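You operate a simulated robot arm through the tools that you are given. There is no shell and no other tool. Be economical: measure what you need, move in short steps, check, and stop when the job is done.

You are at the controls of a simulated two-armed robot. One attempt, no reset.

JOB
Pick up the bottle marked "cleaner" from the counter top with one hand, pass it to the other hand and put it on the upper shelf of the shelf unit. Set down upright: bottle.

Only the result counts: the job must be done as asked and must still hold three seconds after the hand-in. Knocking over, shifting, dropping, spilling or breaking anything else fails it.

ROBOT AND FRAMES
Two 7-joint arms with two-finger parallel grippers on one trunk, on a base that drives. Base frame: it is fixed to the floor where the robot stands at the start and does not move with it; the origin is under the middle of the robot, x ahead of it, y to its left, z up. Lengths are in mm, angles in rad, forces in N, time in s.
The left shoulder is at the start at [50, 168, 1132], the right one opposite. With the tool pointing down near the work surface each hand reaches from about 220 to 660 mm from the robot's upright axis, wherever it stands, measured 20 degrees to its own side. Places, roughly: upper shelf of the shelf unit [700, 1100, 1300]. Payload 1.57 kg a hand.
Tool frame (each hand has its own): the origin (TCP) lies between the finger pads and is the grasp point; the fingertips stand 30 mm ahead of it; z points along the fingers, y is the line along which they close. The gripper opens to 80 mm. The fingers are 17 mm wide and 12 mm thick; the gripper's body (40 by 82 mm) begins 80 mm behind the TCP.
Orientation is told as [roll, pitch, yaw] about the base's x, y, z axes, in that order, counted from this pose: with the fingers straight down and closing along the base's y, the tool's x points along the base's -x, its y along +y and its z along -z.

CONTROLS
- The arms move only by the tool step_arm. It takes "left_moves", "right_moves" or both (then of equal length, played together; a hand with none holds still); each is a list of rows, each a list of 3 entries, a list of its own where there are three numbers: the shift along the tool's x, y, z in mm, then the turn, a rotation vector about the tool's x, y, z in rad, then the gripper command, from -1 (fully open) to 1 (shut), values between in proportion. In form: [[[tx, ty, tz], [wx, wy, wz], gripper], ...]. A call has 1 to 10 rows; each row is the pose to reach, as a shift and turn from the pose commanded when the call began, along the tool's axes at that moment. Rows are played at 5 a second. More than 50 mm and 0.15 rad between two rows, or a gripper value outside its range, and nothing of the call is played. Where a pose cannot be reached the arm comes as near as it can. A force on the tool above 40 N (or 10 N above the force at the start of the call, whichever is more), or a blocked arm, ends the call early, and 0.2 s more pass. The fingers move at their own pace (about 45 mm/s each) and stop on an object; they squeeze with about 24 N. The grip force told is the motor's: it shows also when the fingers shut on nothing. Time passes only in rows, and 0.2 s behind the last, so rows that repeat a pose let the fingers close. It gives the time, the measured TCP pose, the force on the tool (base axes), the opening and the grip force at its end, in the units of the frame above (readings bear some noise), with the torque about the TCP (base axes, N m) and any sound that the robot's microphone picked up.
- Cameras (640 x 400 px; columns grow to the right, rows downward): "scene" is now at [122.2, -37, 1350.8]; the picture's right is [-0.39, -0.92, 0.00], its down [-0.44, 0.19, -0.88] and it looks along [0.80, -0.35, -0.48] (base axes); focal length 268 px, centre (320, 200). "left" rides on the left gripper at [72, 7, -122] in its tool frame; the picture's right is [-0.09, 1.00, 0.00], its down [-0.84, -0.08, -0.54] and it looks along [-0.54, -0.05, 0.84] (tool axes); focal length 238 px, centre (320, 200). "right" rides on the right gripper at [72, -6, -122] in its tool frame; the picture's right is [0.09, 1.00, 0.00], its down [-0.84, 0.08, -0.54] and it looks along [-0.54, 0.05, 0.84] (tool axes); focal length 238 px, centre (320, 200). There is no depth. A picture from a camera that has moved, and an enlarged one, comes with that camera's place and axes in the base frame and with its lens.
- capture(camera): a new picture of that camera. No time passes.
- move_column(by): slides the trunk up (or, below 0, down) by that many mm; the arms and the scene camera ride with it, the base frame stays. It gives what a move gives, with no picture.
- steer(legs): drives the robot by 1 to 6 legs, each [ahead, left, turn to the left] in mm, mm and rad, along the robot's own axes; the way and the turn of a leg run together, so that a leg with both is an arc; at most 1500 mm and 3.142 rad a leg. The arms and the cameras ride along, it lands a little off, and it stops where it bumps. It gives what a move gives.
- turn_head(pan, tilt): turns the head with the scene camera to pan (to the left, within 1.396 rad either way) and tilt (down, from -0.506 to 1.204), counted from straight ahead of the robot. It gives what a move gives.
- zoom(camera, box): a new picture of the part [left, top, right, bottom] of that camera's present view, enlarged. No time passes.
- hand_in(): hands the job in; it is judged then, once.

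Work in short steps. Places have to be worked out from the pictures, the camera data and where the tool is seen: move nearer, look again, correct. Check each grasp and each placing, and mend what went wrong. You have 120 turns and 100 pictures in all, those below and enlarged ones among them. Open the grippers and draw the arms clear of the work before you hand the job in, unless the task says otherwise; then end with one line.

The tools are called as name(argument=value, ...) on one line, values as JSON. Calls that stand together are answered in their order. step_arm: Moves the arms, as the interface text tells. Its arguments: {"type":"object","properties":{"left_moves":{"type":"array","items":{"type":"array"}},"right_moves":{"type":"array","items":{"type":"array"}}},"required":[]} The other tools are called the same way: move_column (by) slides the trunk up or down; steer (legs) drives the base; turn_head (pan, tilt) turns the head that bears the scene camera; capture (camera) takes a picture; zoom (camera, box) takes an enlarged picture of a part of a camera's view; hand_in () hands the job in.

At the start:

```text
time: 0.0
left_ee_pos: [479.5, 46.7, 1133.4]
left_orientation: [-0.001, 0.0, 0.0]
left_ft_force: [0.7, -0.1, -0.4]
left_ft_torque: [0.03, 0.0, -0.01]
left_opening: 79.9
left_finger_force: 0.1
right_ee_pos: [437.3, -363.9, 1202.1]
right_orientation: [0.0, 0.0, 0.0]
right_ft_force: [-0.6, 0.7, -0.2]
right_ft_torque: [0.03, -0.01, -0.03]
right_opening: 79.9
right_finger_force: 0.2
trunk travel left (down, up): [-300.0, 143.0]
robot x, y, heading: [1.5, -2.2, -0.004]
head pan, tilt: [-0.405, 0.504]
```

scene: 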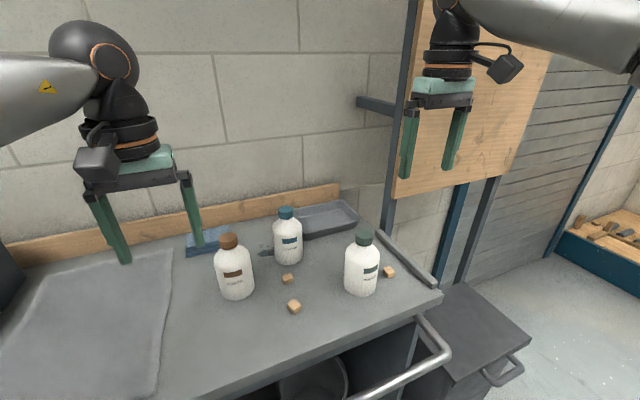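
right: 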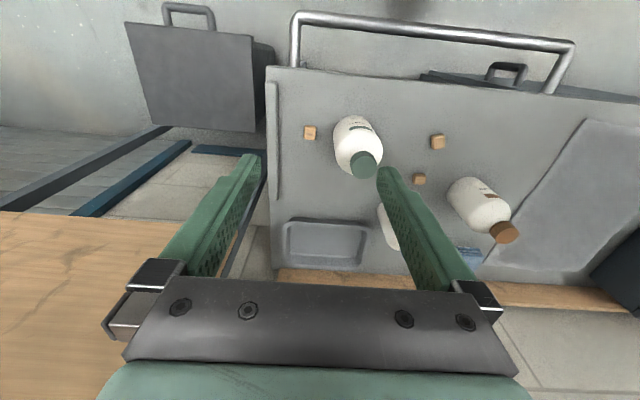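
left: 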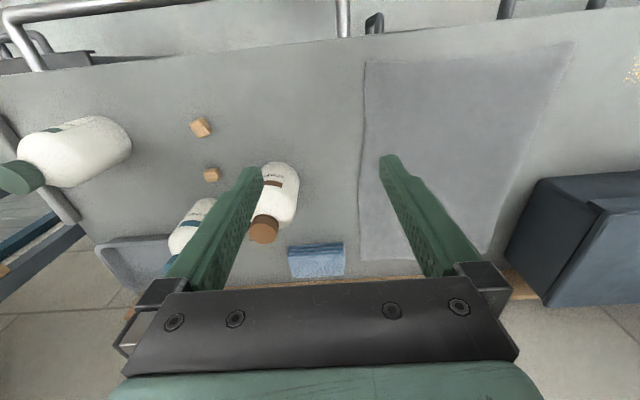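

I see three bottles on the counter (brown, blue and green caps). I zoom in to read their labels.

zoom(camera="scene", box=[200, 195, 300, 310])

zoom(camera="scene", box=[320, 220, 400, 310])

```text
3.48 times, centred on (250, 252) of scene
camera zoom: at [122.2, -37.0, 1350.8], right [-0.39, -0.92, 0.0], down [-0.44, 0.19, -0.88], along [0.8, -0.35, -0.48], focal length 932 px, centre (564, 17)
```

zoom: 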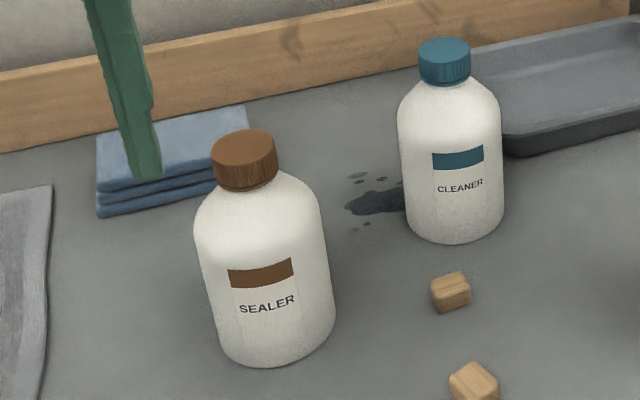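

```text
4.44 times, centred on (360, 265) of scene
camera zoom: at [122.2, -37.0, 1350.8], right [-0.39, -0.92, 0.0], down [-0.44, 0.19, -0.88], along [0.8, -0.35, -0.48], focal length 1191 px, centre (142, -89)
```

zoom: 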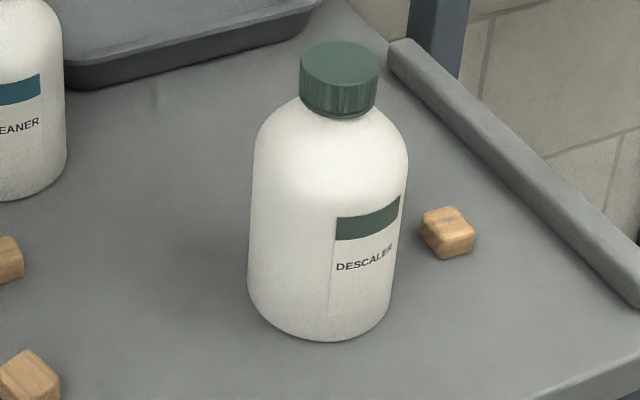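

The cleaner is the blue-capped bottle, near [649, -180], with its cap top at z≈1025 and the counter at z≈875. Next I look at the shelf unit.

turn_head(pan=1.0, tilt=0.1)

capture(camera="scene")

turn_head(pan=-0.2, tilt=0.85)

capture(camera="scene")

```text
time: 1.5
left_ee_pos: [478.9, 47.9, 1133.8]
left_orientation: [0.0, 0.0, 0.0]
left_ft_force: [-0.2, 0.4, -0.3]
left_ft_torque: [0.0, 0.01, -0.01]
left_opening: 80.0
left_finger_force: 0.0
right_ee_pos: [437.7, -364.8, 1201.7]
right_orientation: [-0.002, -0.003, -0.001]
right_ft_force: [-0.9, 1.1, -0.1]
right_ft_torque: [-0.03, -0.01, -0.03]
right_opening: 79.9
right_finger_force: 0.1
trunk travel left (down, up): [-300.0, 143.0]
robot x, y, heading: [-0.1, 0.7, 0.005]
head pan, tilt: [1.0, 0.099]
```

```text
94 pictures are left
camera scene: at [88.5, 76.3, 1388.2], right [0.84, -0.54, 0.0], down [-0.05, -0.08, -0.99], along [0.54, 0.84, -0.1], focal length 268 px, centre (320, 200)
```

scene: 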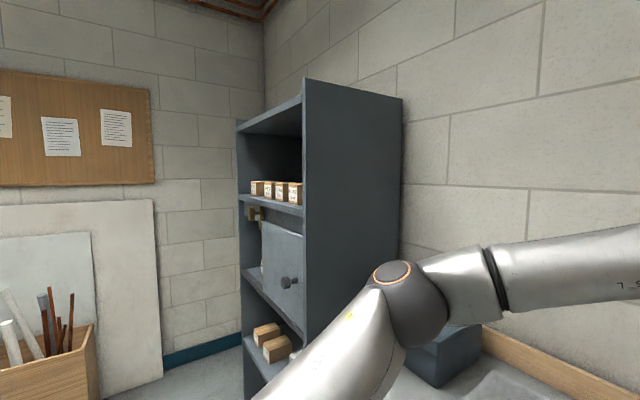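

```text
time: 2.9
left_ee_pos: [478.3, 46.7, 1134.9]
left_orientation: [-0.001, 0.0, 0.0]
left_ft_force: [-0.2, -0.3, 0.8]
left_ft_torque: [-0.02, -0.04, 0.01]
left_opening: 80.0
left_finger_force: 0.0
right_ee_pos: [437.3, -365.1, 1201.0]
right_orientation: [0.0, -0.001, 0.0]
right_ft_force: [0.3, -0.5, 0.3]
right_ft_torque: [-0.04, 0.01, 0.01]
right_opening: 79.9
right_finger_force: 0.0
trunk travel left (down, up): [-300.0, 143.0]
robot x, y, heading: [1.3, -1.4, -0.005]
head pan, tilt: [-0.201, 0.85]
```

```text
93 pictures are left
camera scene: at [115.3, -16.6, 1321.2], right [-0.2, -0.98, 0.0], down [-0.74, 0.15, -0.66], along [0.65, -0.13, -0.75], focal length 268 px, centre (320, 200)
```

scene: 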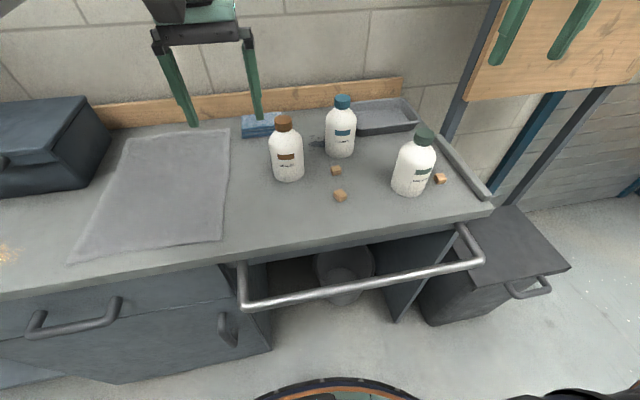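

The shelf unit opens towards -x, so the second hand should place the bottle from the front with the hand horizontal. The plan is for the right hand to take the cap from above, tilted a bit forward, and the left hand then to take the body from the side. First I bring the right hand over the bottle.

step_arm(right_moves=[[[-20, 30, 8], [0, -0.05, 0], -1], [[-41, 61, 17], [0, -0.1, 0], -1], [[-61, 92, 25], [0, -0.15, 0], -1], [[-82, 123, 34], [0, -0.2, 0], -1], [[-103, 154, 43], [0, -0.25, 0], -1], [[-123, 184, 51], [0, -0.3, 0], -1]])

capture(camera="right")

capture(camera="scene")

```text
time: 4.3
left_ee_pos: [479.0, 47.5, 1134.7]
left_orientation: [-0.002, 0.001, 0.0]
left_ft_force: [-0.1, -0.8, 0.0]
left_ft_torque: [-0.04, -0.01, 0.0]
left_opening: 80.1
left_finger_force: 0.2
right_ee_pos: [543.7, -204.6, 1143.3]
right_orientation: [0.0, -0.29, -0.002]
right_ft_force: [0.2, 0.0, -0.2]
right_ft_torque: [-0.01, -0.01, 0.02]
right_opening: 80.1
right_finger_force: 0.0
right hand out of reach, approached as far as the arm can: row 5, 6
trunk travel left (down, up): [-300.0, 143.0]
robot x, y, heading: [1.8, 3.1, -0.002]
head pan, tilt: [-0.201, 0.85]
```

```text
92 pictures are left
camera right: at [439.3, -211.7, 1238.1], right [-0.09, 1.0, -0.03], down [0.65, 0.08, 0.76], along [0.76, 0.05, -0.65], focal length 238 px, centre (320, 200)
```

right: 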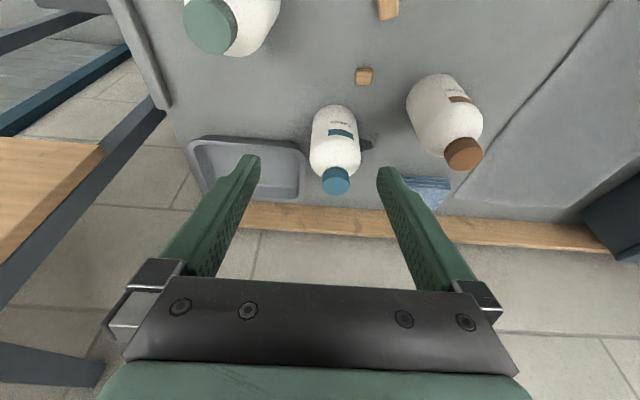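

```text
91 pictures are left
camera scene: at [115.0, -16.5, 1321.3], right [-0.2, -0.98, 0.0], down [-0.74, 0.15, -0.66], along [0.65, -0.13, -0.75], focal length 268 px, centre (320, 200)
```

scene: 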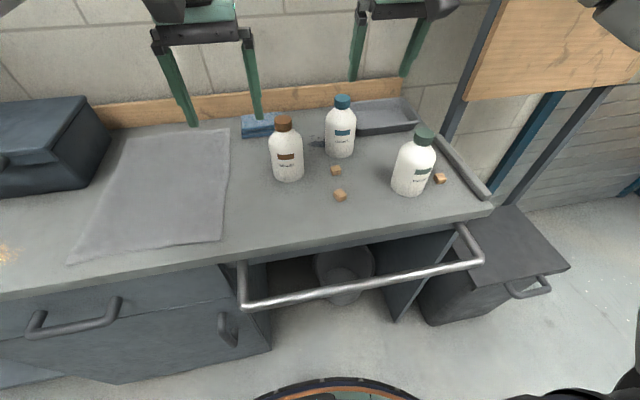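

The right hand is out of reach. I put the cap top at [648, -176, 1026]. I pull the left hand back and up, then drive ahead 70 mm.

step_arm(left_moves=[[[30, 30, -20], [0, 0, 0], -1], [[60, 60, -40], [0, 0, 0], -1], [[90, 90, -50], [0, 0, 0], -1], [[110, 120, -50], [0, 0, 0], -1]])

steer(legs=[[70, 0, 0]])

move_column(by=-50)

capture(camera="scene")

capture(camera="right")

```text
time: 5.3
left_ee_pos: [372.2, 167.3, 1185.9]
left_orientation: [-0.001, 0.002, -0.001]
left_ft_force: [-0.3, 1.0, -0.5]
left_ft_torque: [0.01, -0.04, 0.04]
left_opening: 79.8
left_finger_force: 0.0
right_ee_pos: [543.3, -203.8, 1142.3]
right_orientation: [-0.001, -0.289, 0.001]
right_ft_force: [-0.2, 0.2, -0.7]
right_ft_torque: [-0.02, 0.01, 0.01]
right_opening: 79.9
right_finger_force: 0.1
trunk travel left (down, up): [-300.0, 143.0]
robot x, y, heading: [1.9, -1.9, -0.004]
head pan, tilt: [-0.201, 0.85]
```

```text
time: 6.3
left_ee_pos: [441.5, 167.5, 1184.9]
left_orientation: [0.001, 0.001, -0.003]
left_ft_force: [0.2, 0.7, -1.2]
left_ft_torque: [0.0, 0.0, -0.01]
left_opening: 79.8
left_finger_force: 0.2
right_ee_pos: [611.2, -206.9, 1141.6]
right_orientation: [0.0, -0.287, -0.003]
right_ft_force: [0.4, -0.4, 0.1]
right_ft_torque: [0.01, 0.02, -0.01]
right_opening: 80.1
right_finger_force: 0.0
trunk travel left (down, up): [-300.0, 143.0]
robot x, y, heading: [66.9, -0.8, -0.006]
head pan, tilt: [-0.201, 0.85]
```

```text
time: 7.3
left_ee_pos: [440.1, 166.8, 1135.1]
left_orientation: [0.0, -0.002, -0.005]
left_ft_force: [0.7, 0.1, -0.1]
left_ft_torque: [-0.01, -0.04, 0.0]
left_opening: 79.9
left_finger_force: 0.3
right_ee_pos: [611.8, -207.0, 1092.7]
right_orientation: [0.0, -0.292, -0.003]
right_ft_force: [0.1, -0.5, -0.4]
right_ft_torque: [-0.02, -0.02, 0.01]
right_opening: 80.0
right_finger_force: 0.0
trunk travel left (down, up): [-250.0, 193.0]
robot x, y, heading: [70.6, -2.0, -0.004]
head pan, tilt: [-0.201, 0.85]
```

```text
90 pictures are left
camera scene: at [182.8, -17.1, 1271.2], right [-0.2, -0.98, 0.0], down [-0.74, 0.15, -0.66], along [0.65, -0.13, -0.75], focal length 268 px, centre (320, 200)
```

scene: 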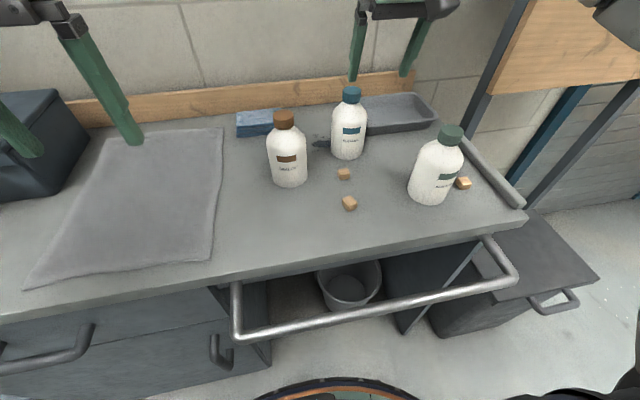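

```text
89 pictures are left
camera right: at [506.4, -213.4, 1188.1], right [-0.09, 1.0, -0.03], down [0.65, 0.08, 0.76], along [0.76, 0.05, -0.65], focal length 238 px, centre (320, 200)
```

right: 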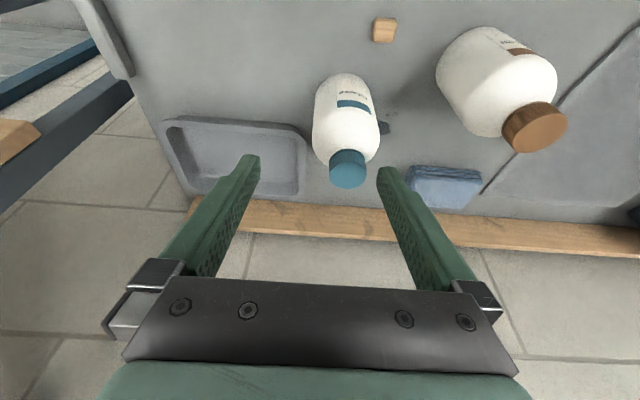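

I put the cap top at [655, -176, 1024]. I align the right hand along its approach axis, about 30 mm short of the grasp.

step_arm(right_moves=[[[-9, 15, 10], [0, 0, 0], -1], [[-18, 31, 25], [0, 0, 0], -1], [[-18, 31, 45], [0, 0, 0], -1]])

capture(camera="right")

capture(camera="scene")

```text
time: 8.1
left_ee_pos: [439.5, 166.3, 1135.9]
left_orientation: [0.001, -0.001, -0.002]
left_ft_force: [-1.3, 0.6, -0.7]
left_ft_torque: [-0.02, -0.04, 0.01]
left_opening: 79.9
left_finger_force: 0.0
right_ee_pos: [617.2, -200.8, 1069.3]
right_orientation: [-0.001, -0.291, -0.004]
right_ft_force: [-0.2, -0.3, 0.6]
right_ft_torque: [0.0, 0.02, -0.01]
right_opening: 80.0
right_finger_force: 0.0
right hand out of reach, approached as far as the arm can: row 1, 2, 3
trunk travel left (down, up): [-250.0, 193.0]
robot x, y, heading: [63.7, 0.9, -0.002]
head pan, tilt: [-0.201, 0.85]
```

```text
88 pictures are left
camera right: at [513.1, -206.0, 1164.7], right [-0.08, 1.0, -0.03], down [0.65, 0.07, 0.76], along [0.76, 0.05, -0.65], focal length 238 px, centre (320, 200)
```

right: 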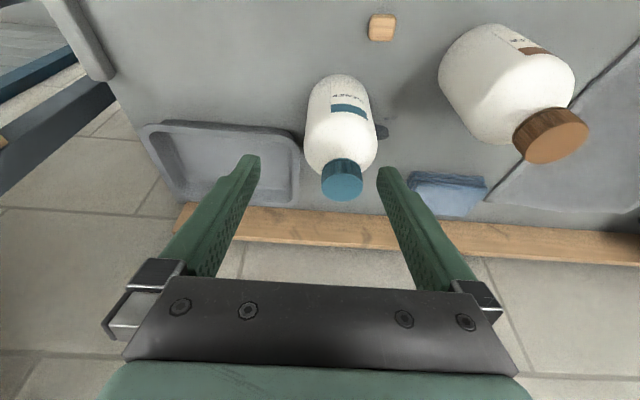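

```text
87 pictures are left
camera scene: at [182.6, -17.1, 1271.3], right [-0.2, -0.98, 0.0], down [-0.74, 0.15, -0.66], along [0.65, -0.13, -0.75], focal length 268 px, centre (320, 200)
```

scene: 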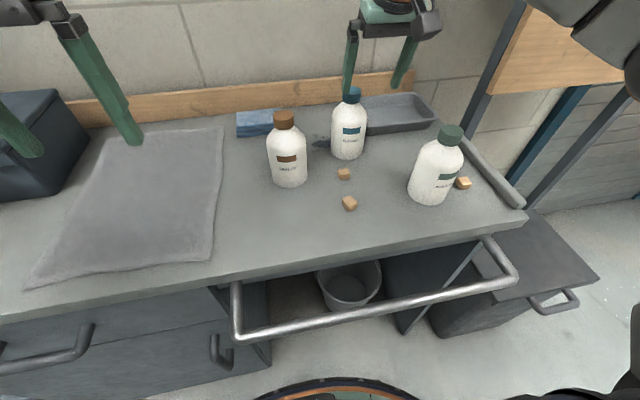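

Still about 35 mm short. The space ahead of the base looks clear, so I raise the trunk 50 mm to bring the shoulder nearer wrist height and drive 45 mm more.

move_column(by=50)

steer(legs=[[45, 0, 0]])

```text
time: 9.0
left_ee_pos: [441.4, 165.6, 1185.4]
left_orientation: [0.001, -0.001, -0.003]
left_ft_force: [-0.5, 1.3, 0.1]
left_ft_torque: [-0.01, -0.03, 0.0]
left_opening: 79.9
left_finger_force: 0.0
right_ee_pos: [617.6, -198.6, 1118.8]
right_orientation: [-0.001, -0.291, -0.002]
right_ft_force: [1.0, 1.1, -0.2]
right_ft_torque: [0.0, 0.03, -0.03]
right_opening: 80.1
right_finger_force: 0.1
trunk travel left (down, up): [-300.0, 143.0]
robot x, y, heading: [65.8, -1.6, -0.005]
head pan, tilt: [-0.201, 0.85]
```

```text
time: 9.9
left_ee_pos: [485.3, 166.3, 1184.6]
left_orientation: [0.0, 0.002, -0.002]
left_ft_force: [0.4, -0.3, 0.0]
left_ft_torque: [0.01, 0.0, -0.01]
left_opening: 80.1
left_finger_force: 0.1
right_ee_pos: [660.9, -199.6, 1116.8]
right_orientation: [-0.001, -0.287, -0.005]
right_ft_force: [0.4, -0.7, 0.1]
right_ft_torque: [-0.01, -0.01, -0.01]
right_opening: 80.1
right_finger_force: 0.0
trunk travel left (down, up): [-300.0, 143.0]
robot x, y, heading: [111.5, 0.9, 0.001]
head pan, tilt: [-0.201, 0.85]
```

Now I move to the standoff point above the cap.

step_arm(right_moves=[[[18, 12, 10], [0, 0, 0], -1], [[35, 23.6, 30], [0, 0, 0], -1], [[35, 23.6, 54], [0, 0, 0], -1], [[35, 23.6, 54], [0, 0, 0], -1]])

capture(camera="right")

capture(camera="scene")

```text
time: 10.9
left_ee_pos: [484.9, 166.1, 1185.5]
left_orientation: [-0.001, -0.003, -0.004]
left_ft_force: [-0.2, 0.0, 0.3]
left_ft_torque: [-0.02, -0.03, -0.01]
left_opening: 80.1
left_finger_force: 0.0
right_ee_pos: [643.1, -174.8, 1055.0]
right_orientation: [0.002, -0.29, -0.005]
right_ft_force: [-0.8, -0.6, 0.1]
right_ft_torque: [0.01, -0.06, -0.05]
right_opening: 80.2
right_finger_force: 0.0
trunk travel left (down, up): [-300.0, 143.0]
robot x, y, heading: [114.9, 4.2, -0.005]
head pan, tilt: [-0.201, 0.85]
```

```text
86 pictures are left
camera right: at [537.8, -182.3, 1151.1], right [-0.08, 1.0, -0.03], down [0.65, 0.07, 0.76], along [0.76, 0.05, -0.65], focal length 238 px, centre (320, 200)
```

right: 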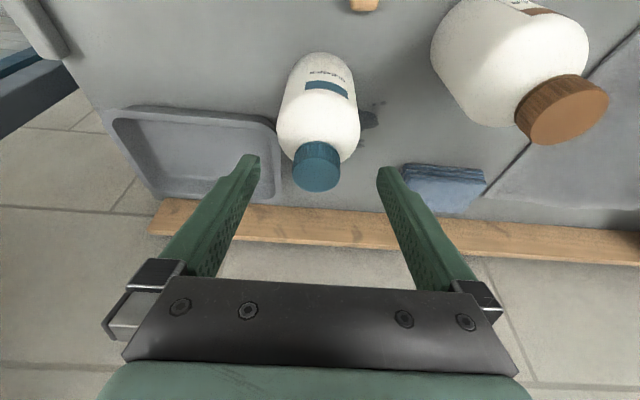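

```text
85 pictures are left
camera scene: at [226.7, -17.3, 1321.2], right [-0.2, -0.98, 0.0], down [-0.74, 0.15, -0.66], along [0.65, -0.13, -0.75], focal length 268 px, centre (320, 200)
```

scene: 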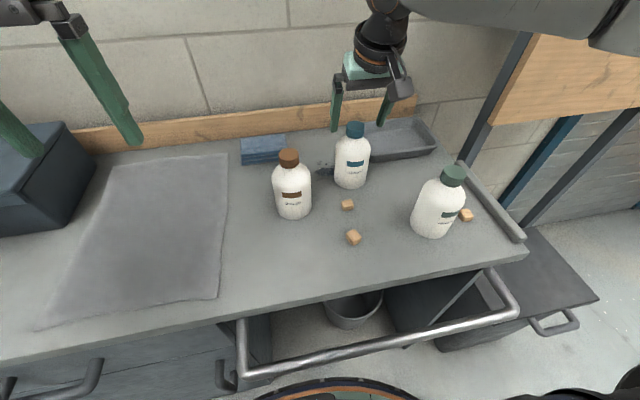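

The cap is centred between the fingers, but its height relative to the tips is a little uncertain. I advance 15 mm and look again.

step_arm(right_moves=[[[-2, -1, 8], [0, 0, 0], -1], [[-3, -1, 15], [0, 0, 0], -1]])

zoom(camera="right", box=[220, 40, 420, 220])

zoom(camera="scene", box=[300, 60, 440, 200])

```text
time: 11.5
left_ee_pos: [484.9, 164.6, 1184.8]
left_orientation: [0.0, 0.0, -0.003]
left_ft_force: [-0.7, 0.1, -0.7]
left_ft_torque: [-0.01, -0.04, 0.03]
left_opening: 80.1
left_finger_force: 0.0
right_ee_pos: [651.2, -177.0, 1042.7]
right_orientation: [-0.002, -0.29, -0.003]
right_ft_force: [0.2, 0.2, -0.2]
right_ft_torque: [-0.04, 0.01, 0.0]
right_opening: 80.1
right_finger_force: 0.1
trunk travel left (down, up): [-300.0, 143.0]
robot x, y, heading: [111.1, -0.3, -0.004]
head pan, tilt: [-0.201, 0.85]
```

```text
2.22 times, centred on (320, 130) of right
camera zoom: at [545.7, -183.8, 1138.3], right [-0.08, 1.0, -0.03], down [0.65, 0.07, 0.76], along [0.76, 0.05, -0.65], focal length 530 px, centre (320, 356)
```

zoom: 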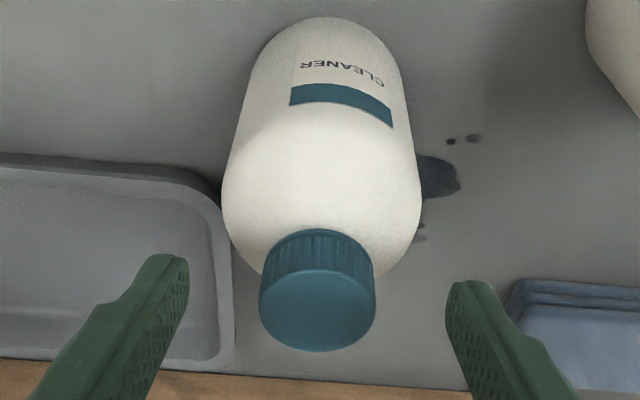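

```text
2.86 times, centred on (370, 130) of scene
camera zoom: at [227.0, -17.3, 1321.2], right [-0.2, -0.98, 0.0], down [-0.74, 0.15, -0.66], along [0.65, -0.13, -0.75], focal length 766 px, centre (177, 400)
```

zoom: 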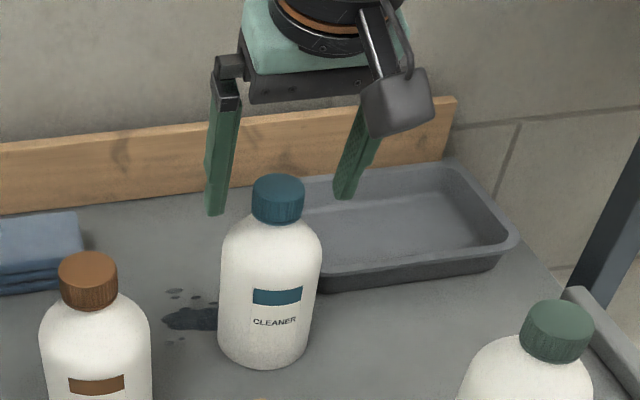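

Going by the cap's apparent size, its top is about 24 mm ahead of the TCP and 4 mm further out. I advance 18 mm and then close slowly.

step_arm(right_moves=[[[-3, 0, 8], [0, 0, 0], -1], [[-5, 0, 18], [0, 0, 0], -1], [[-5, 0, 18], [0, 0, 0], -1]])

zoom(camera="right", box=[220, 40, 420, 220])

zoom(camera="scene", box=[300, 60, 440, 200])

```text
time: 12.3
left_ee_pos: [486.4, 166.7, 1186.2]
left_orientation: [-0.001, 0.0, -0.005]
left_ft_force: [0.1, 0.2, 0.1]
left_ft_torque: [-0.03, -0.02, 0.0]
left_opening: 80.1
left_finger_force: 0.1
right_ee_pos: [659.5, -178.6, 1026.5]
right_orientation: [0.0, -0.291, -0.004]
right_ft_force: [1.4, -0.4, 0.2]
right_ft_torque: [-0.01, 0.0, -0.01]
right_opening: 79.9
right_finger_force: 0.1
trunk travel left (down, up): [-300.0, 143.0]
robot x, y, heading: [114.2, 4.8, -0.003]
head pan, tilt: [-0.201, 0.85]
```

```text
2.22 times, centred on (320, 130) of right
camera zoom: at [555.4, -185.0, 1122.5], right [-0.08, 1.0, -0.03], down [0.65, 0.07, 0.76], along [0.76, 0.05, -0.65], focal length 530 px, centre (320, 356)
```

zoom: 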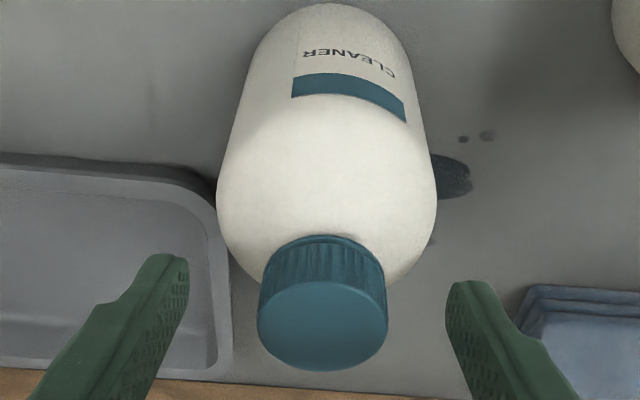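

```text
2.86 times, centred on (370, 130) of scene
camera zoom: at [226.8, -17.3, 1321.2], right [-0.2, -0.98, 0.0], down [-0.74, 0.15, -0.66], along [0.65, -0.13, -0.75], focal length 766 px, centre (177, 400)
```

zoom: 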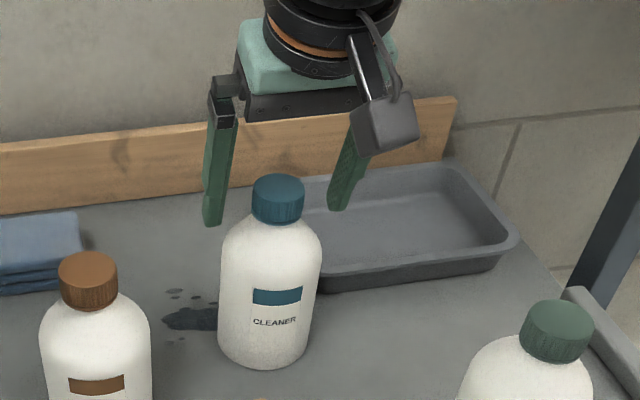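

The cap now sits centred in the tool, with its top about 7 mm ahead of the TCP and the tips at its lower rim. I close the right gripper.

step_arm(right_moves=[[[0, 1, 1], [0, 0, 0], 0], [[0, 1, 1], [0, 0, 0], 0.5], [[0, 1, 1], [0, 0, 0], 1], [[0, 1, 1], [0, 0, 0], 1], [[0, 1, 1], [0, 0, 0], 1], [[0, 1, 1], [0, 0, 0], 1]])

zoom(camera="scene", box=[300, 60, 440, 200])

```text
time: 13.7
left_ee_pos: [482.9, 166.2, 1186.5]
left_orientation: [-0.001, -0.002, -0.003]
left_ft_force: [0.1, 1.0, 0.1]
left_ft_torque: [-0.02, 0.01, -0.01]
left_opening: 80.2
left_finger_force: 0.1
right_ee_pos: [659.3, -177.0, 1027.9]
right_orientation: [0.002, -0.296, -0.005]
right_ft_force: [0.8, -2.7, 15.9]
right_ft_torque: [-0.15, -0.06, 0.01]
right_opening: 35.4
right_finger_force: 24.3
trunk travel left (down, up): [-300.0, 143.0]
robot x, y, heading: [108.8, 1.4, -0.003]
head pan, tilt: [-0.201, 0.85]
```

```text
2.86 times, centred on (370, 130) of scene
camera zoom: at [225.6, -17.2, 1321.5], right [-0.2, -0.98, 0.0], down [-0.73, 0.15, -0.66], along [0.65, -0.13, -0.75], focal length 766 px, centre (177, 400)
```

zoom: 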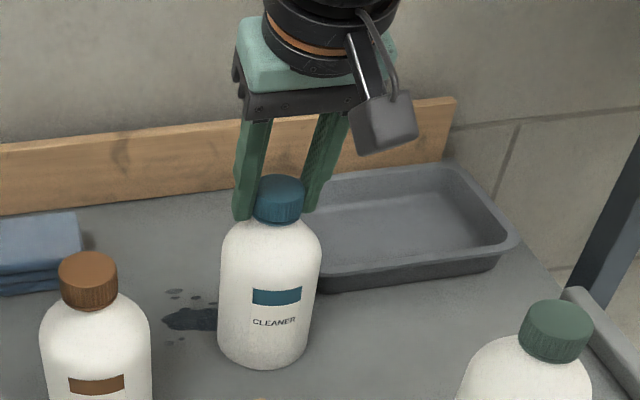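

The cap is gripped at 35.4 mm. I lift 20 mm and check.

step_arm(right_moves=[[[-1.5, 0, -4.5], [0, 0, 0], 1], [[-3, 0, -10], [0, 0, 0], 1], [[-6, 0, -19], [0, 0, 0], 1], [[-6, 0, -19], [0, 0, 0], 1]])

capture(camera="scene")

```text
time: 14.7
left_ee_pos: [484.8, 165.3, 1185.4]
left_orientation: [0.0, 0.001, -0.004]
left_ft_force: [-0.5, -0.1, 0.1]
left_ft_torque: [0.02, 0.03, -0.02]
left_opening: 79.9
left_finger_force: 0.2
right_ee_pos: [661.1, -177.1, 1046.1]
right_orientation: [0.001, -0.29, -0.004]
right_ft_force: [-1.1, 0.1, -4.4]
right_ft_torque: [0.01, -0.01, 0.02]
right_opening: 35.2
right_finger_force: 23.5
trunk travel left (down, up): [-300.0, 143.0]
robot x, y, heading: [111.7, -0.0, -0.003]
head pan, tilt: [-0.201, 0.85]
```

```text
79 pictures are left
camera scene: at [227.2, -17.5, 1321.1], right [-0.2, -0.98, 0.0], down [-0.74, 0.15, -0.66], along [0.65, -0.13, -0.75], focal length 268 px, centre (320, 200)
```

scene: 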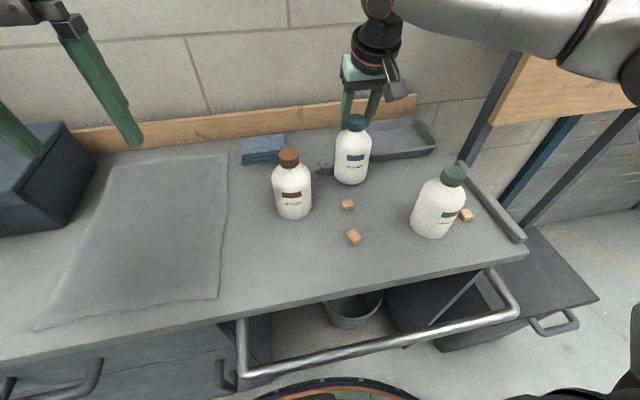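

It's lifted, at about 4.4 N. I raise the trunk fully and then back away from the counter.

move_column(by=140)

steer(legs=[[-200, 0, 0]])

capture(camera="scene")

```text
time: 16.4
left_ee_pos: [485.6, 164.8, 1324.8]
left_orientation: [0.001, -0.001, -0.004]
left_ft_force: [-0.2, -1.3, 0.2]
left_ft_torque: [0.01, 0.02, 0.01]
left_opening: 80.2
left_finger_force: 0.0
right_ee_pos: [660.2, -177.6, 1185.2]
right_orientation: [0.004, -0.292, -0.006]
right_ft_force: [0.6, 0.2, -4.9]
right_ft_torque: [-0.01, 0.0, 0.01]
right_opening: 35.0
right_finger_force: 23.4
trunk travel left (down, up): [-440.0, 3.0]
robot x, y, heading: [112.7, -0.5, -0.007]
head pan, tilt: [-0.201, 0.85]
```

```text
time: 18.0
left_ee_pos: [283.1, 167.2, 1325.8]
left_orientation: [0.0, 0.0, -0.002]
left_ft_force: [0.4, 0.8, -0.2]
left_ft_torque: [-0.02, -0.03, -0.01]
left_opening: 80.0
left_finger_force: 0.0
right_ee_pos: [459.6, -176.1, 1185.1]
right_orientation: [0.003, -0.29, -0.001]
right_ft_force: [-0.2, -0.3, -4.3]
right_ft_torque: [-0.01, 0.0, 0.03]
right_opening: 35.1
right_finger_force: 24.0
trunk travel left (down, up): [-440.0, 3.0]
robot x, y, heading: [-86.4, -0.4, -0.004]
head pan, tilt: [-0.201, 0.85]
```

```text
78 pictures are left
camera scene: at [26.7, -16.7, 1461.2], right [-0.2, -0.98, 0.0], down [-0.74, 0.15, -0.66], along [0.65, -0.13, -0.75], focal length 268 px, centre (320, 200)
```

scene: 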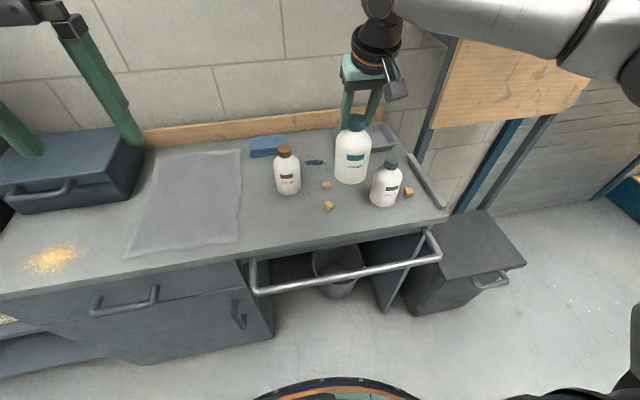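

The bottle is held steady with its base at about z=1035. I bring it towards the middle with the right hand while the left hand yaws 45° to the right.

step_arm(right_moves=[[[3, 18, -1], [0, 0, 0], 1], [[6, 36, -2], [0, 0, 0], 1], [[9, 54, -3], [0, 0, 0], 1], [[12, 72, -4], [0, 0, 0], 1], [[15, 90, -5], [0, 0, 0], 1], [[19, 110, -6], [0, 0, 0], 1]], left_moves=[[[0, 0, 0], [0, 0, 0.13], -1], [[0, 0, 0], [0, 0, 0.26], -1], [[0, 0, 0], [0, 0, 0.39], -1], [[0, 0, 0], [0, 0, 0.52], -1], [[0, 0, 0], [0, 0, 0.65], -1], [[0, 0, 0], [0, 0, 0.785], -1]])

step_arm(left_moves=[[[0, 0, 0], [0, -0.13, 0], -1], [[0, 0, 0], [0, -0.26, 0], -1], [[0, 0, 0], [0, -0.39, 0], -1], [[0, 0, 0], [0, -0.52, 0], -1], [[0, 0, 0], [0, -0.65, 0], -1], [[0, 0, 0], [0, -0.78, 0], -1], [[0, 0, 0], [0, -0.91, 0], -1], [[0, 0, 0], [0, -1.047, 0], -1]])

turn_head(pan=0.0, tilt=0.6)

capture(camera="scene")

capture(camera="left")

```text
time: 19.4
left_ee_pos: [284.1, 166.5, 1325.0]
left_orientation: [0.0, 0.0, -0.789]
left_ft_force: [-0.1, -0.3, 1.0]
left_ft_torque: [0.0, 0.0, -0.03]
left_opening: 80.1
left_finger_force: 0.0
right_ee_pos: [401.2, -129.9, 1183.4]
right_orientation: [0.005, -0.293, -0.002]
right_ft_force: [0.3, -0.3, -3.8]
right_ft_torque: [0.01, 0.02, 0.02]
right_opening: 35.0
right_finger_force: 24.2
right hand out of reach, approached as far as the arm can: row 1, 2, 3, 4, 5, 6
trunk travel left (down, up): [-440.0, 3.0]
robot x, y, heading: [-85.6, -0.0, -0.0]
head pan, tilt: [-0.201, 0.85]
```

```text
time: 21.2
left_ee_pos: [282.9, 166.8, 1324.9]
left_orientation: [0.002, -1.051, -0.788]
left_ft_force: [-0.3, 0.4, 0.2]
left_ft_torque: [0.0, 0.0, -0.02]
left_opening: 80.3
left_finger_force: 0.0
right_ee_pos: [401.3, -130.0, 1184.0]
right_orientation: [0.003, -0.291, 0.0]
right_ft_force: [0.5, 0.5, -4.2]
right_ft_torque: [-0.02, 0.0, -0.01]
right_opening: 35.0
right_finger_force: 23.9
trunk travel left (down, up): [-440.0, 3.0]
robot x, y, heading: [-89.3, 2.2, -0.003]
head pan, tilt: [-0.201, 0.85]
```

```text
time: 21.9
left_ee_pos: [285.4, 166.9, 1324.1]
left_orientation: [0.0, -1.048, -0.785]
left_ft_force: [0.1, 0.4, 0.0]
left_ft_torque: [-0.01, -0.01, 0.0]
left_opening: 80.0
left_finger_force: 0.0
right_ee_pos: [401.2, -129.4, 1183.0]
right_orientation: [0.002, -0.291, 0.0]
right_ft_force: [-0.3, 0.9, -4.9]
right_ft_torque: [0.0, 0.0, -0.02]
right_opening: 35.0
right_finger_force: 24.8
trunk travel left (down, up): [-440.0, 3.0]
robot x, y, heading: [-90.3, 2.6, -0.004]
head pan, tilt: [0.0, 0.6]
```

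```text
77 pictures are left
camera scene: at [39.1, -1.1, 1482.0], right [0.0, -1.0, 0.0], down [-0.57, 0.0, -0.82], along [0.82, 0.0, -0.57], focal length 268 px, centre (320, 200)
```

scene: 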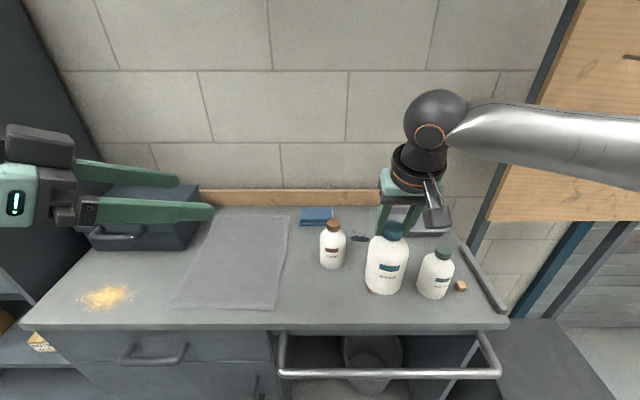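

```text
76 pictures are left
camera left: at [189.3, 271.6, 1323.6], right [0.74, 0.67, 0.08], down [-0.09, -0.02, 1.0], along [0.67, -0.74, 0.05], focal length 238 px, centre (320, 200)
```

left: 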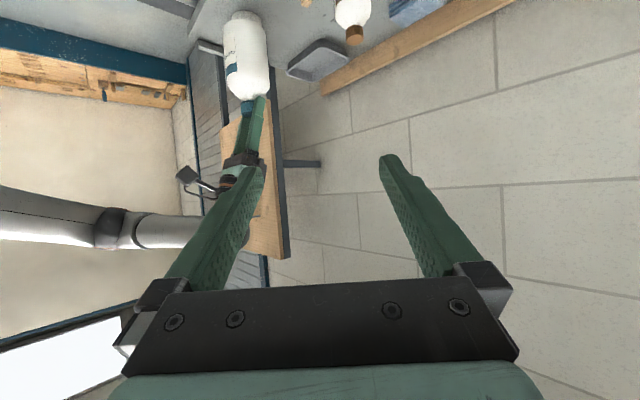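

The right hand is at its inward limit, with the bottle axis near [405, -130] and its base at z≈1031. I bring the left hand to a pregrasp about 110 mm back along its approach.

step_arm(left_moves=[[[6.7, -17.8, 37], [0, 0, 0], -1], [[13.3, -35.5, 74], [0, 0, 0], -1], [[20, -53.3, 111], [0, 0, 0], -1], [[26.7, -71, 148], [0, 0, 0], -1], [[33.3, -89, 185], [0, 0, 0], -1], [[40, -106.6, 222], [0, 0, 0], -1], [[46.7, -124.4, 258.8], [0, 0, 0], -1]])

capture(camera="scene")

capture(camera="left")

```text
time: 23.5
left_ee_pos: [337.5, -65.1, 1155.1]
left_orientation: [0.002, -1.048, -0.786]
left_ft_force: [1.1, -0.4, -0.2]
left_ft_torque: [0.01, -0.01, 0.01]
left_opening: 80.3
left_finger_force: 0.0
right_ee_pos: [401.5, -129.7, 1182.5]
right_orientation: [0.005, -0.291, -0.001]
right_ft_force: [-0.1, -0.3, -4.4]
right_ft_torque: [0.04, -0.02, -0.01]
right_opening: 35.0
right_finger_force: 24.2
trunk travel left (down, up): [-440.0, 3.0]
robot x, y, heading: [-86.3, 2.6, -0.004]
head pan, tilt: [0.0, 0.6]
```

```text
75 pictures are left
camera scene: at [39.4, -1.9, 1482.0], right [0.0, -1.0, 0.0], down [-0.57, 0.0, -0.82], along [0.82, 0.0, -0.57], focal length 268 px, centre (320, 200)
```

scene: 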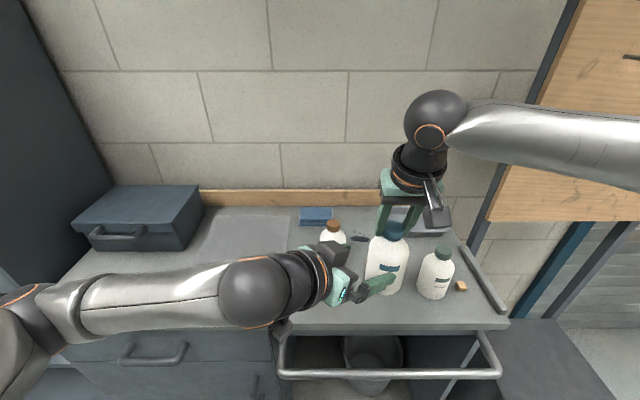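

```text
74 pictures are left
camera left: at [242.0, 39.3, 1154.1], right [0.74, 0.67, 0.08], down [-0.09, -0.02, 1.0], along [0.67, -0.74, 0.05], focal length 238 px, centre (320, 200)
```

left: 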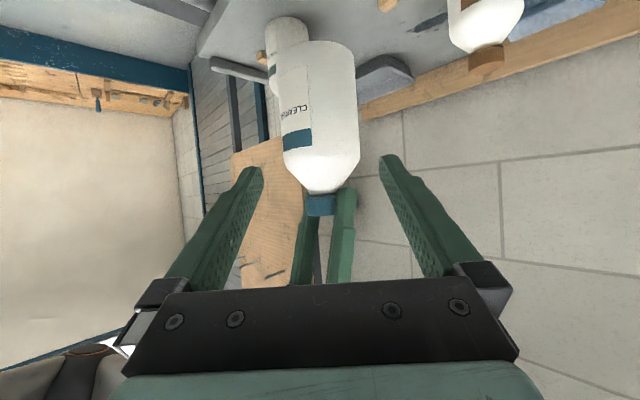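

The bottle looks centred between the left fingers. I advance 60 mm along the approach and check.

step_arm(left_moves=[[[0, 0.5, 20], [0, 0, 0], -1], [[0, 1, 40], [0, 0, 0], -1], [[0, 1.5, 60], [0, 0, 0], -1]])

capture(camera="left")

zoom(camera="scene", box=[310, 160, 470, 320])

```text
time: 24.3
left_ee_pos: [374.6, -100.6, 1124.3]
left_orientation: [0.001, -1.048, -0.788]
left_ft_force: [0.4, -0.5, 0.5]
left_ft_torque: [0.01, 0.0, -0.01]
left_opening: 80.0
left_finger_force: 0.1
right_ee_pos: [401.4, -130.8, 1182.8]
right_orientation: [0.003, -0.292, -0.001]
right_ft_force: [-0.1, -0.1, -4.6]
right_ft_torque: [-0.05, 0.01, -0.02]
right_opening: 34.8
right_finger_force: 23.7
trunk travel left (down, up): [-440.0, 3.0]
robot x, y, heading: [-87.9, 0.5, -0.005]
head pan, tilt: [0.0, 0.6]
```

```text
73 pictures are left
camera left: at [280.6, 3.8, 1124.4], right [0.74, 0.67, 0.08], down [-0.09, -0.02, 1.0], along [0.67, -0.74, 0.05], focal length 238 px, centre (320, 200)
```

left: 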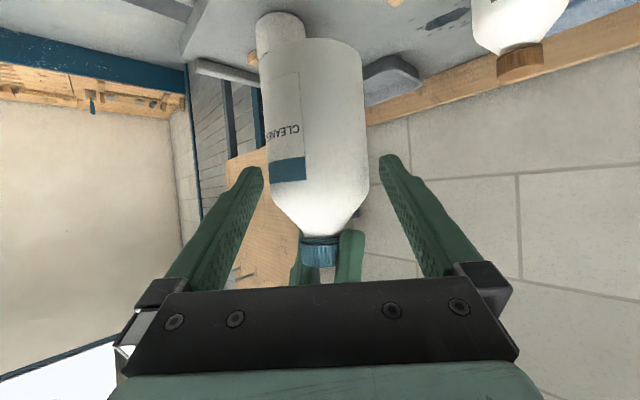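

```text
2.50 times, centred on (390, 240) of scene
camera zoom: at [39.4, -1.5, 1482.0], right [0.0, -1.0, 0.0], down [-0.57, 0.0, -0.82], along [0.82, 0.0, -0.57], focal length 670 px, centre (145, 100)
```

zoom: 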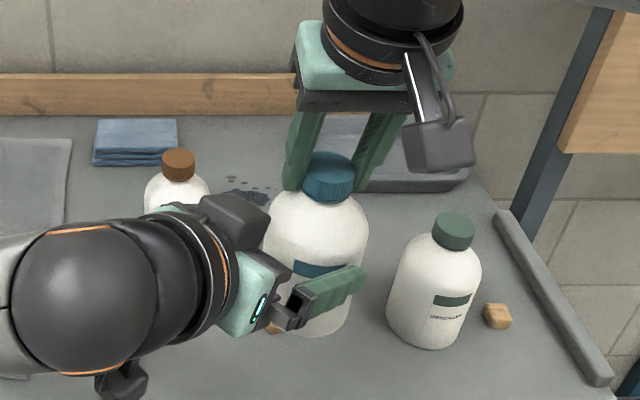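

It's aligned to within a millimetre or so, though the clearance each side is only about 4 mm. I advance the remaining 50 mm slowly.

step_arm(left_moves=[[[0, 0, 8], [0, 0, 0], -1], [[0, 0, 16], [0, 0, 0], -1], [[0, 0, 24], [0, 0, 0], -1]])

capture(camera="left")

```text
time: 25.1
left_ee_pos: [390.8, -114.7, 1113.8]
left_orientation: [-0.001, -1.046, -0.787]
left_ft_force: [0.0, -0.1, 0.6]
left_ft_torque: [-0.02, -0.03, 0.01]
left_opening: 80.1
left_finger_force: 0.1
right_ee_pos: [401.2, -129.9, 1183.0]
right_orientation: [0.003, -0.291, -0.001]
right_ft_force: [-0.3, -0.6, -3.8]
right_ft_torque: [0.0, 0.03, 0.0]
right_opening: 34.8
right_finger_force: 23.8
trunk travel left (down, up): [-440.0, 3.0]
robot x, y, heading: [-88.8, -3.1, 0.002]
head pan, tilt: [0.0, 0.6]
```

```text
71 pictures are left
camera left: at [295.0, -9.2, 1112.6], right [0.74, 0.67, 0.08], down [-0.09, -0.02, 1.0], along [0.67, -0.74, 0.05], focal length 238 px, centre (320, 200)
```

left: 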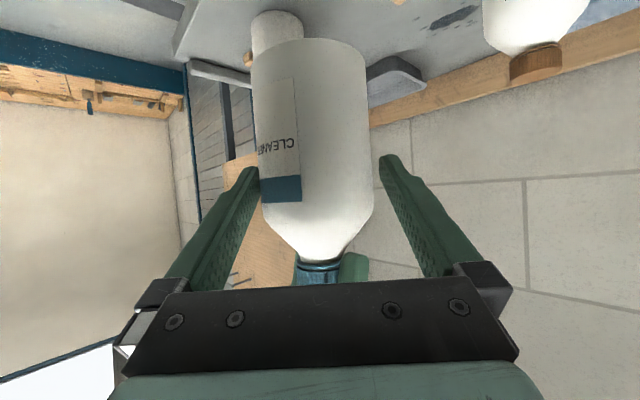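

The bottle is about 2.5 mm off towards tool -y and only about 12 mm of travel remains. I correct sideways and advance.

step_arm(left_moves=[[[0, -2.5, 0], [0, 0, 0], -1], [[0, -2.5, 6], [0, 0, 0], -1], [[0, -2.5, 12], [0, 0, 0], -1]])

capture(camera="left")

zoom(camera="scene", box=[310, 160, 470, 320])

```text
time: 25.9
left_ee_pos: [395.3, -122.2, 1107.7]
left_orientation: [0.001, -1.048, -0.787]
left_ft_force: [0.1, 0.4, -0.2]
left_ft_torque: [-0.01, 0.04, 0.0]
left_opening: 79.8
left_finger_force: 0.1
right_ee_pos: [401.4, -129.7, 1182.1]
right_orientation: [0.004, -0.291, -0.002]
right_ft_force: [-0.1, 0.1, -4.0]
right_ft_torque: [-0.03, 0.0, 0.01]
right_opening: 35.0
right_finger_force: 24.0
trunk travel left (down, up): [-440.0, 3.0]
robot x, y, heading: [-89.2, -1.1, -0.004]
head pan, tilt: [0.0, 0.6]
```

```text
70 pictures are left
camera left: at [300.9, -17.2, 1106.2], right [0.74, 0.67, 0.08], down [-0.09, -0.02, 1.0], along [0.67, -0.74, 0.05], focal length 238 px, centre (320, 200)
```

left: 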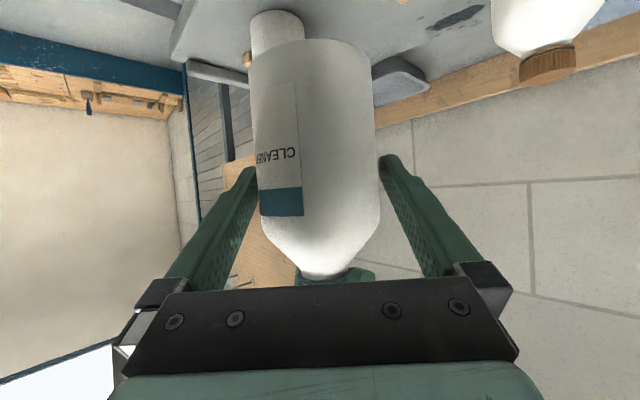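

```text
2.50 times, centred on (390, 240) of scene
camera zoom: at [39.1, -1.2, 1482.0], right [0.0, -1.0, 0.0], down [-0.57, 0.0, -0.82], along [0.82, 0.0, -0.57], focal length 670 px, centre (145, 100)
```

zoom: 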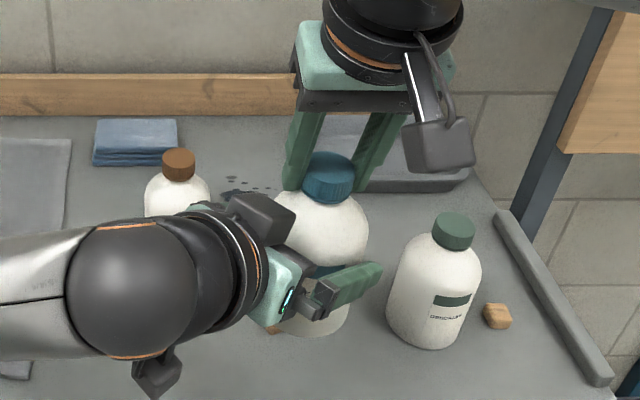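

The fingers straddle the bottle just below the shoulder with no contact. I slide 12 mm lower along the bottle, then close the left hand.

step_arm(left_moves=[[[5, 0, 2], [0, 0, 0], -1], [[10, 0, 4], [0, 0, 0], -1], [[10, 0, 4], [0, 0, 0], 0], [[10, 0, 4], [0, 0, 0], 1], [[10, 0, 4], [0, 0, 0], 1], [[10, 0, 4], [0, 0, 0], 1]])

capture(camera="left")

```text
time: 27.3
left_ee_pos: [396.7, -121.1, 1096.9]
left_orientation: [0.0, -1.048, -0.787]
left_ft_force: [-2.6, -1.9, -0.1]
left_ft_torque: [-0.03, 0.09, -0.1]
left_opening: 72.6
left_finger_force: 24.0
right_ee_pos: [402.0, -130.5, 1183.7]
right_orientation: [0.006, -0.294, -0.002]
right_ft_force: [2.5, 2.5, -5.0]
right_ft_torque: [0.26, -0.33, 0.09]
right_opening: 34.6
right_finger_force: 24.5
trunk travel left (down, up): [-440.0, 3.0]
robot x, y, heading: [-88.9, 2.6, 0.001]
head pan, tilt: [0.0, 0.6]
```

```text
68 pictures are left
camera left: at [299.5, -16.5, 1095.1], right [0.74, 0.67, 0.08], down [-0.09, -0.02, 1.0], along [0.67, -0.74, 0.05], focal length 238 px, centre (320, 200)
```

left: 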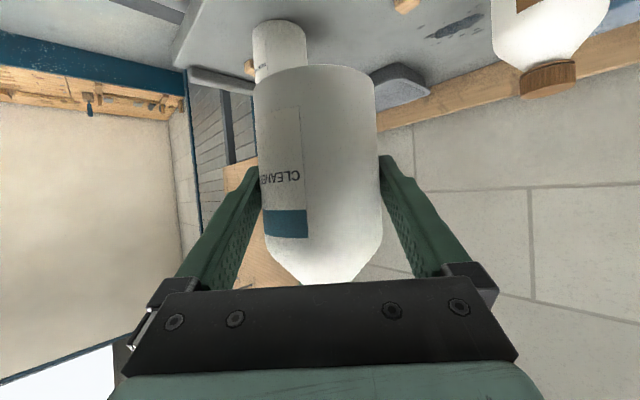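

The left hand grips the body at 72.6 mm. I open the right hand and then withdraw it up its own axis.

step_arm(right_moves=[[[0, 0, 0], [0, 0, 0], 0], [[0, 0, 0], [0, 0, 0], -0.5], [[0, 0, 0], [0, 0, 0], -0.5], [[0, 0, -15], [0, 0, 0], -0.5], [[0, 0, -40], [0, 0, 0], -0.5], [[0, 0, -70], [0, 0, 0], -0.5]], left_moves=[[[0, 0, 0], [0, 0, 0], 1], [[0, 0, 0], [0, 0, 0], 1], [[0, 0, 0], [0, 0, 0], 1], [[0, 0, 0], [0, 0, 0], 1], [[0, 0, 0], [0, 0, 0], 1], [[0, 0, 0], [0, 0, 0], 1]])

capture(camera="scene")

capture(camera="left")

```text
time: 28.7
left_ee_pos: [394.0, -121.5, 1096.7]
left_orientation: [-0.001, -1.046, -0.788]
left_ft_force: [-0.2, -0.1, -0.7]
left_ft_torque: [0.0, 0.03, 0.0]
left_opening: 72.7
left_finger_force: 24.2
right_ee_pos: [381.4, -131.3, 1249.3]
right_orientation: [0.004, -0.292, -0.002]
right_ft_force: [0.3, -0.9, -0.3]
right_ft_torque: [-0.02, -0.01, 0.03]
right_opening: 60.0
right_finger_force: 0.0
trunk travel left (down, up): [-440.0, 3.0]
robot x, y, heading: [-88.8, 0.7, -0.002]
head pan, tilt: [0.0, 0.6]
```

```text
67 pictures are left
camera scene: at [38.7, -1.1, 1482.1], right [0.0, -1.0, 0.0], down [-0.56, 0.0, -0.83], along [0.83, 0.0, -0.56], focal length 268 px, centre (320, 200)
```

scene: 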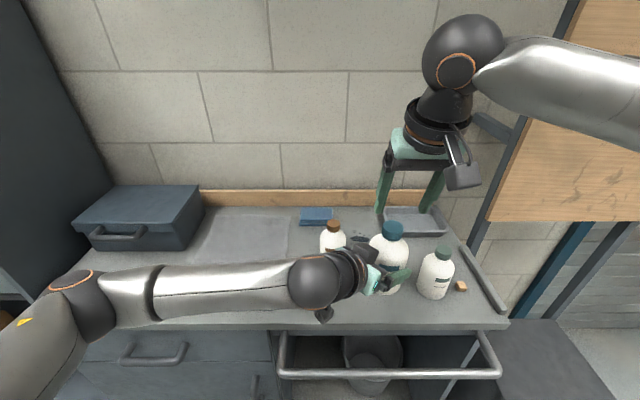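

```text
66 pictures are left
camera left: at [299.5, -16.3, 1095.2], right [0.74, 0.67, 0.08], down [-0.09, -0.02, 1.0], along [0.67, -0.74, 0.05], focal length 238 px, centre (320, 200)
```

left: 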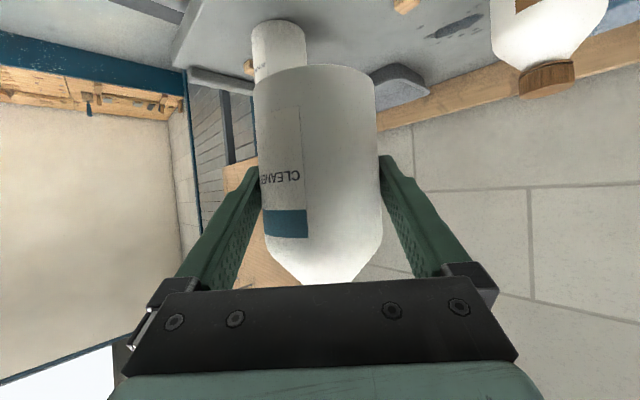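

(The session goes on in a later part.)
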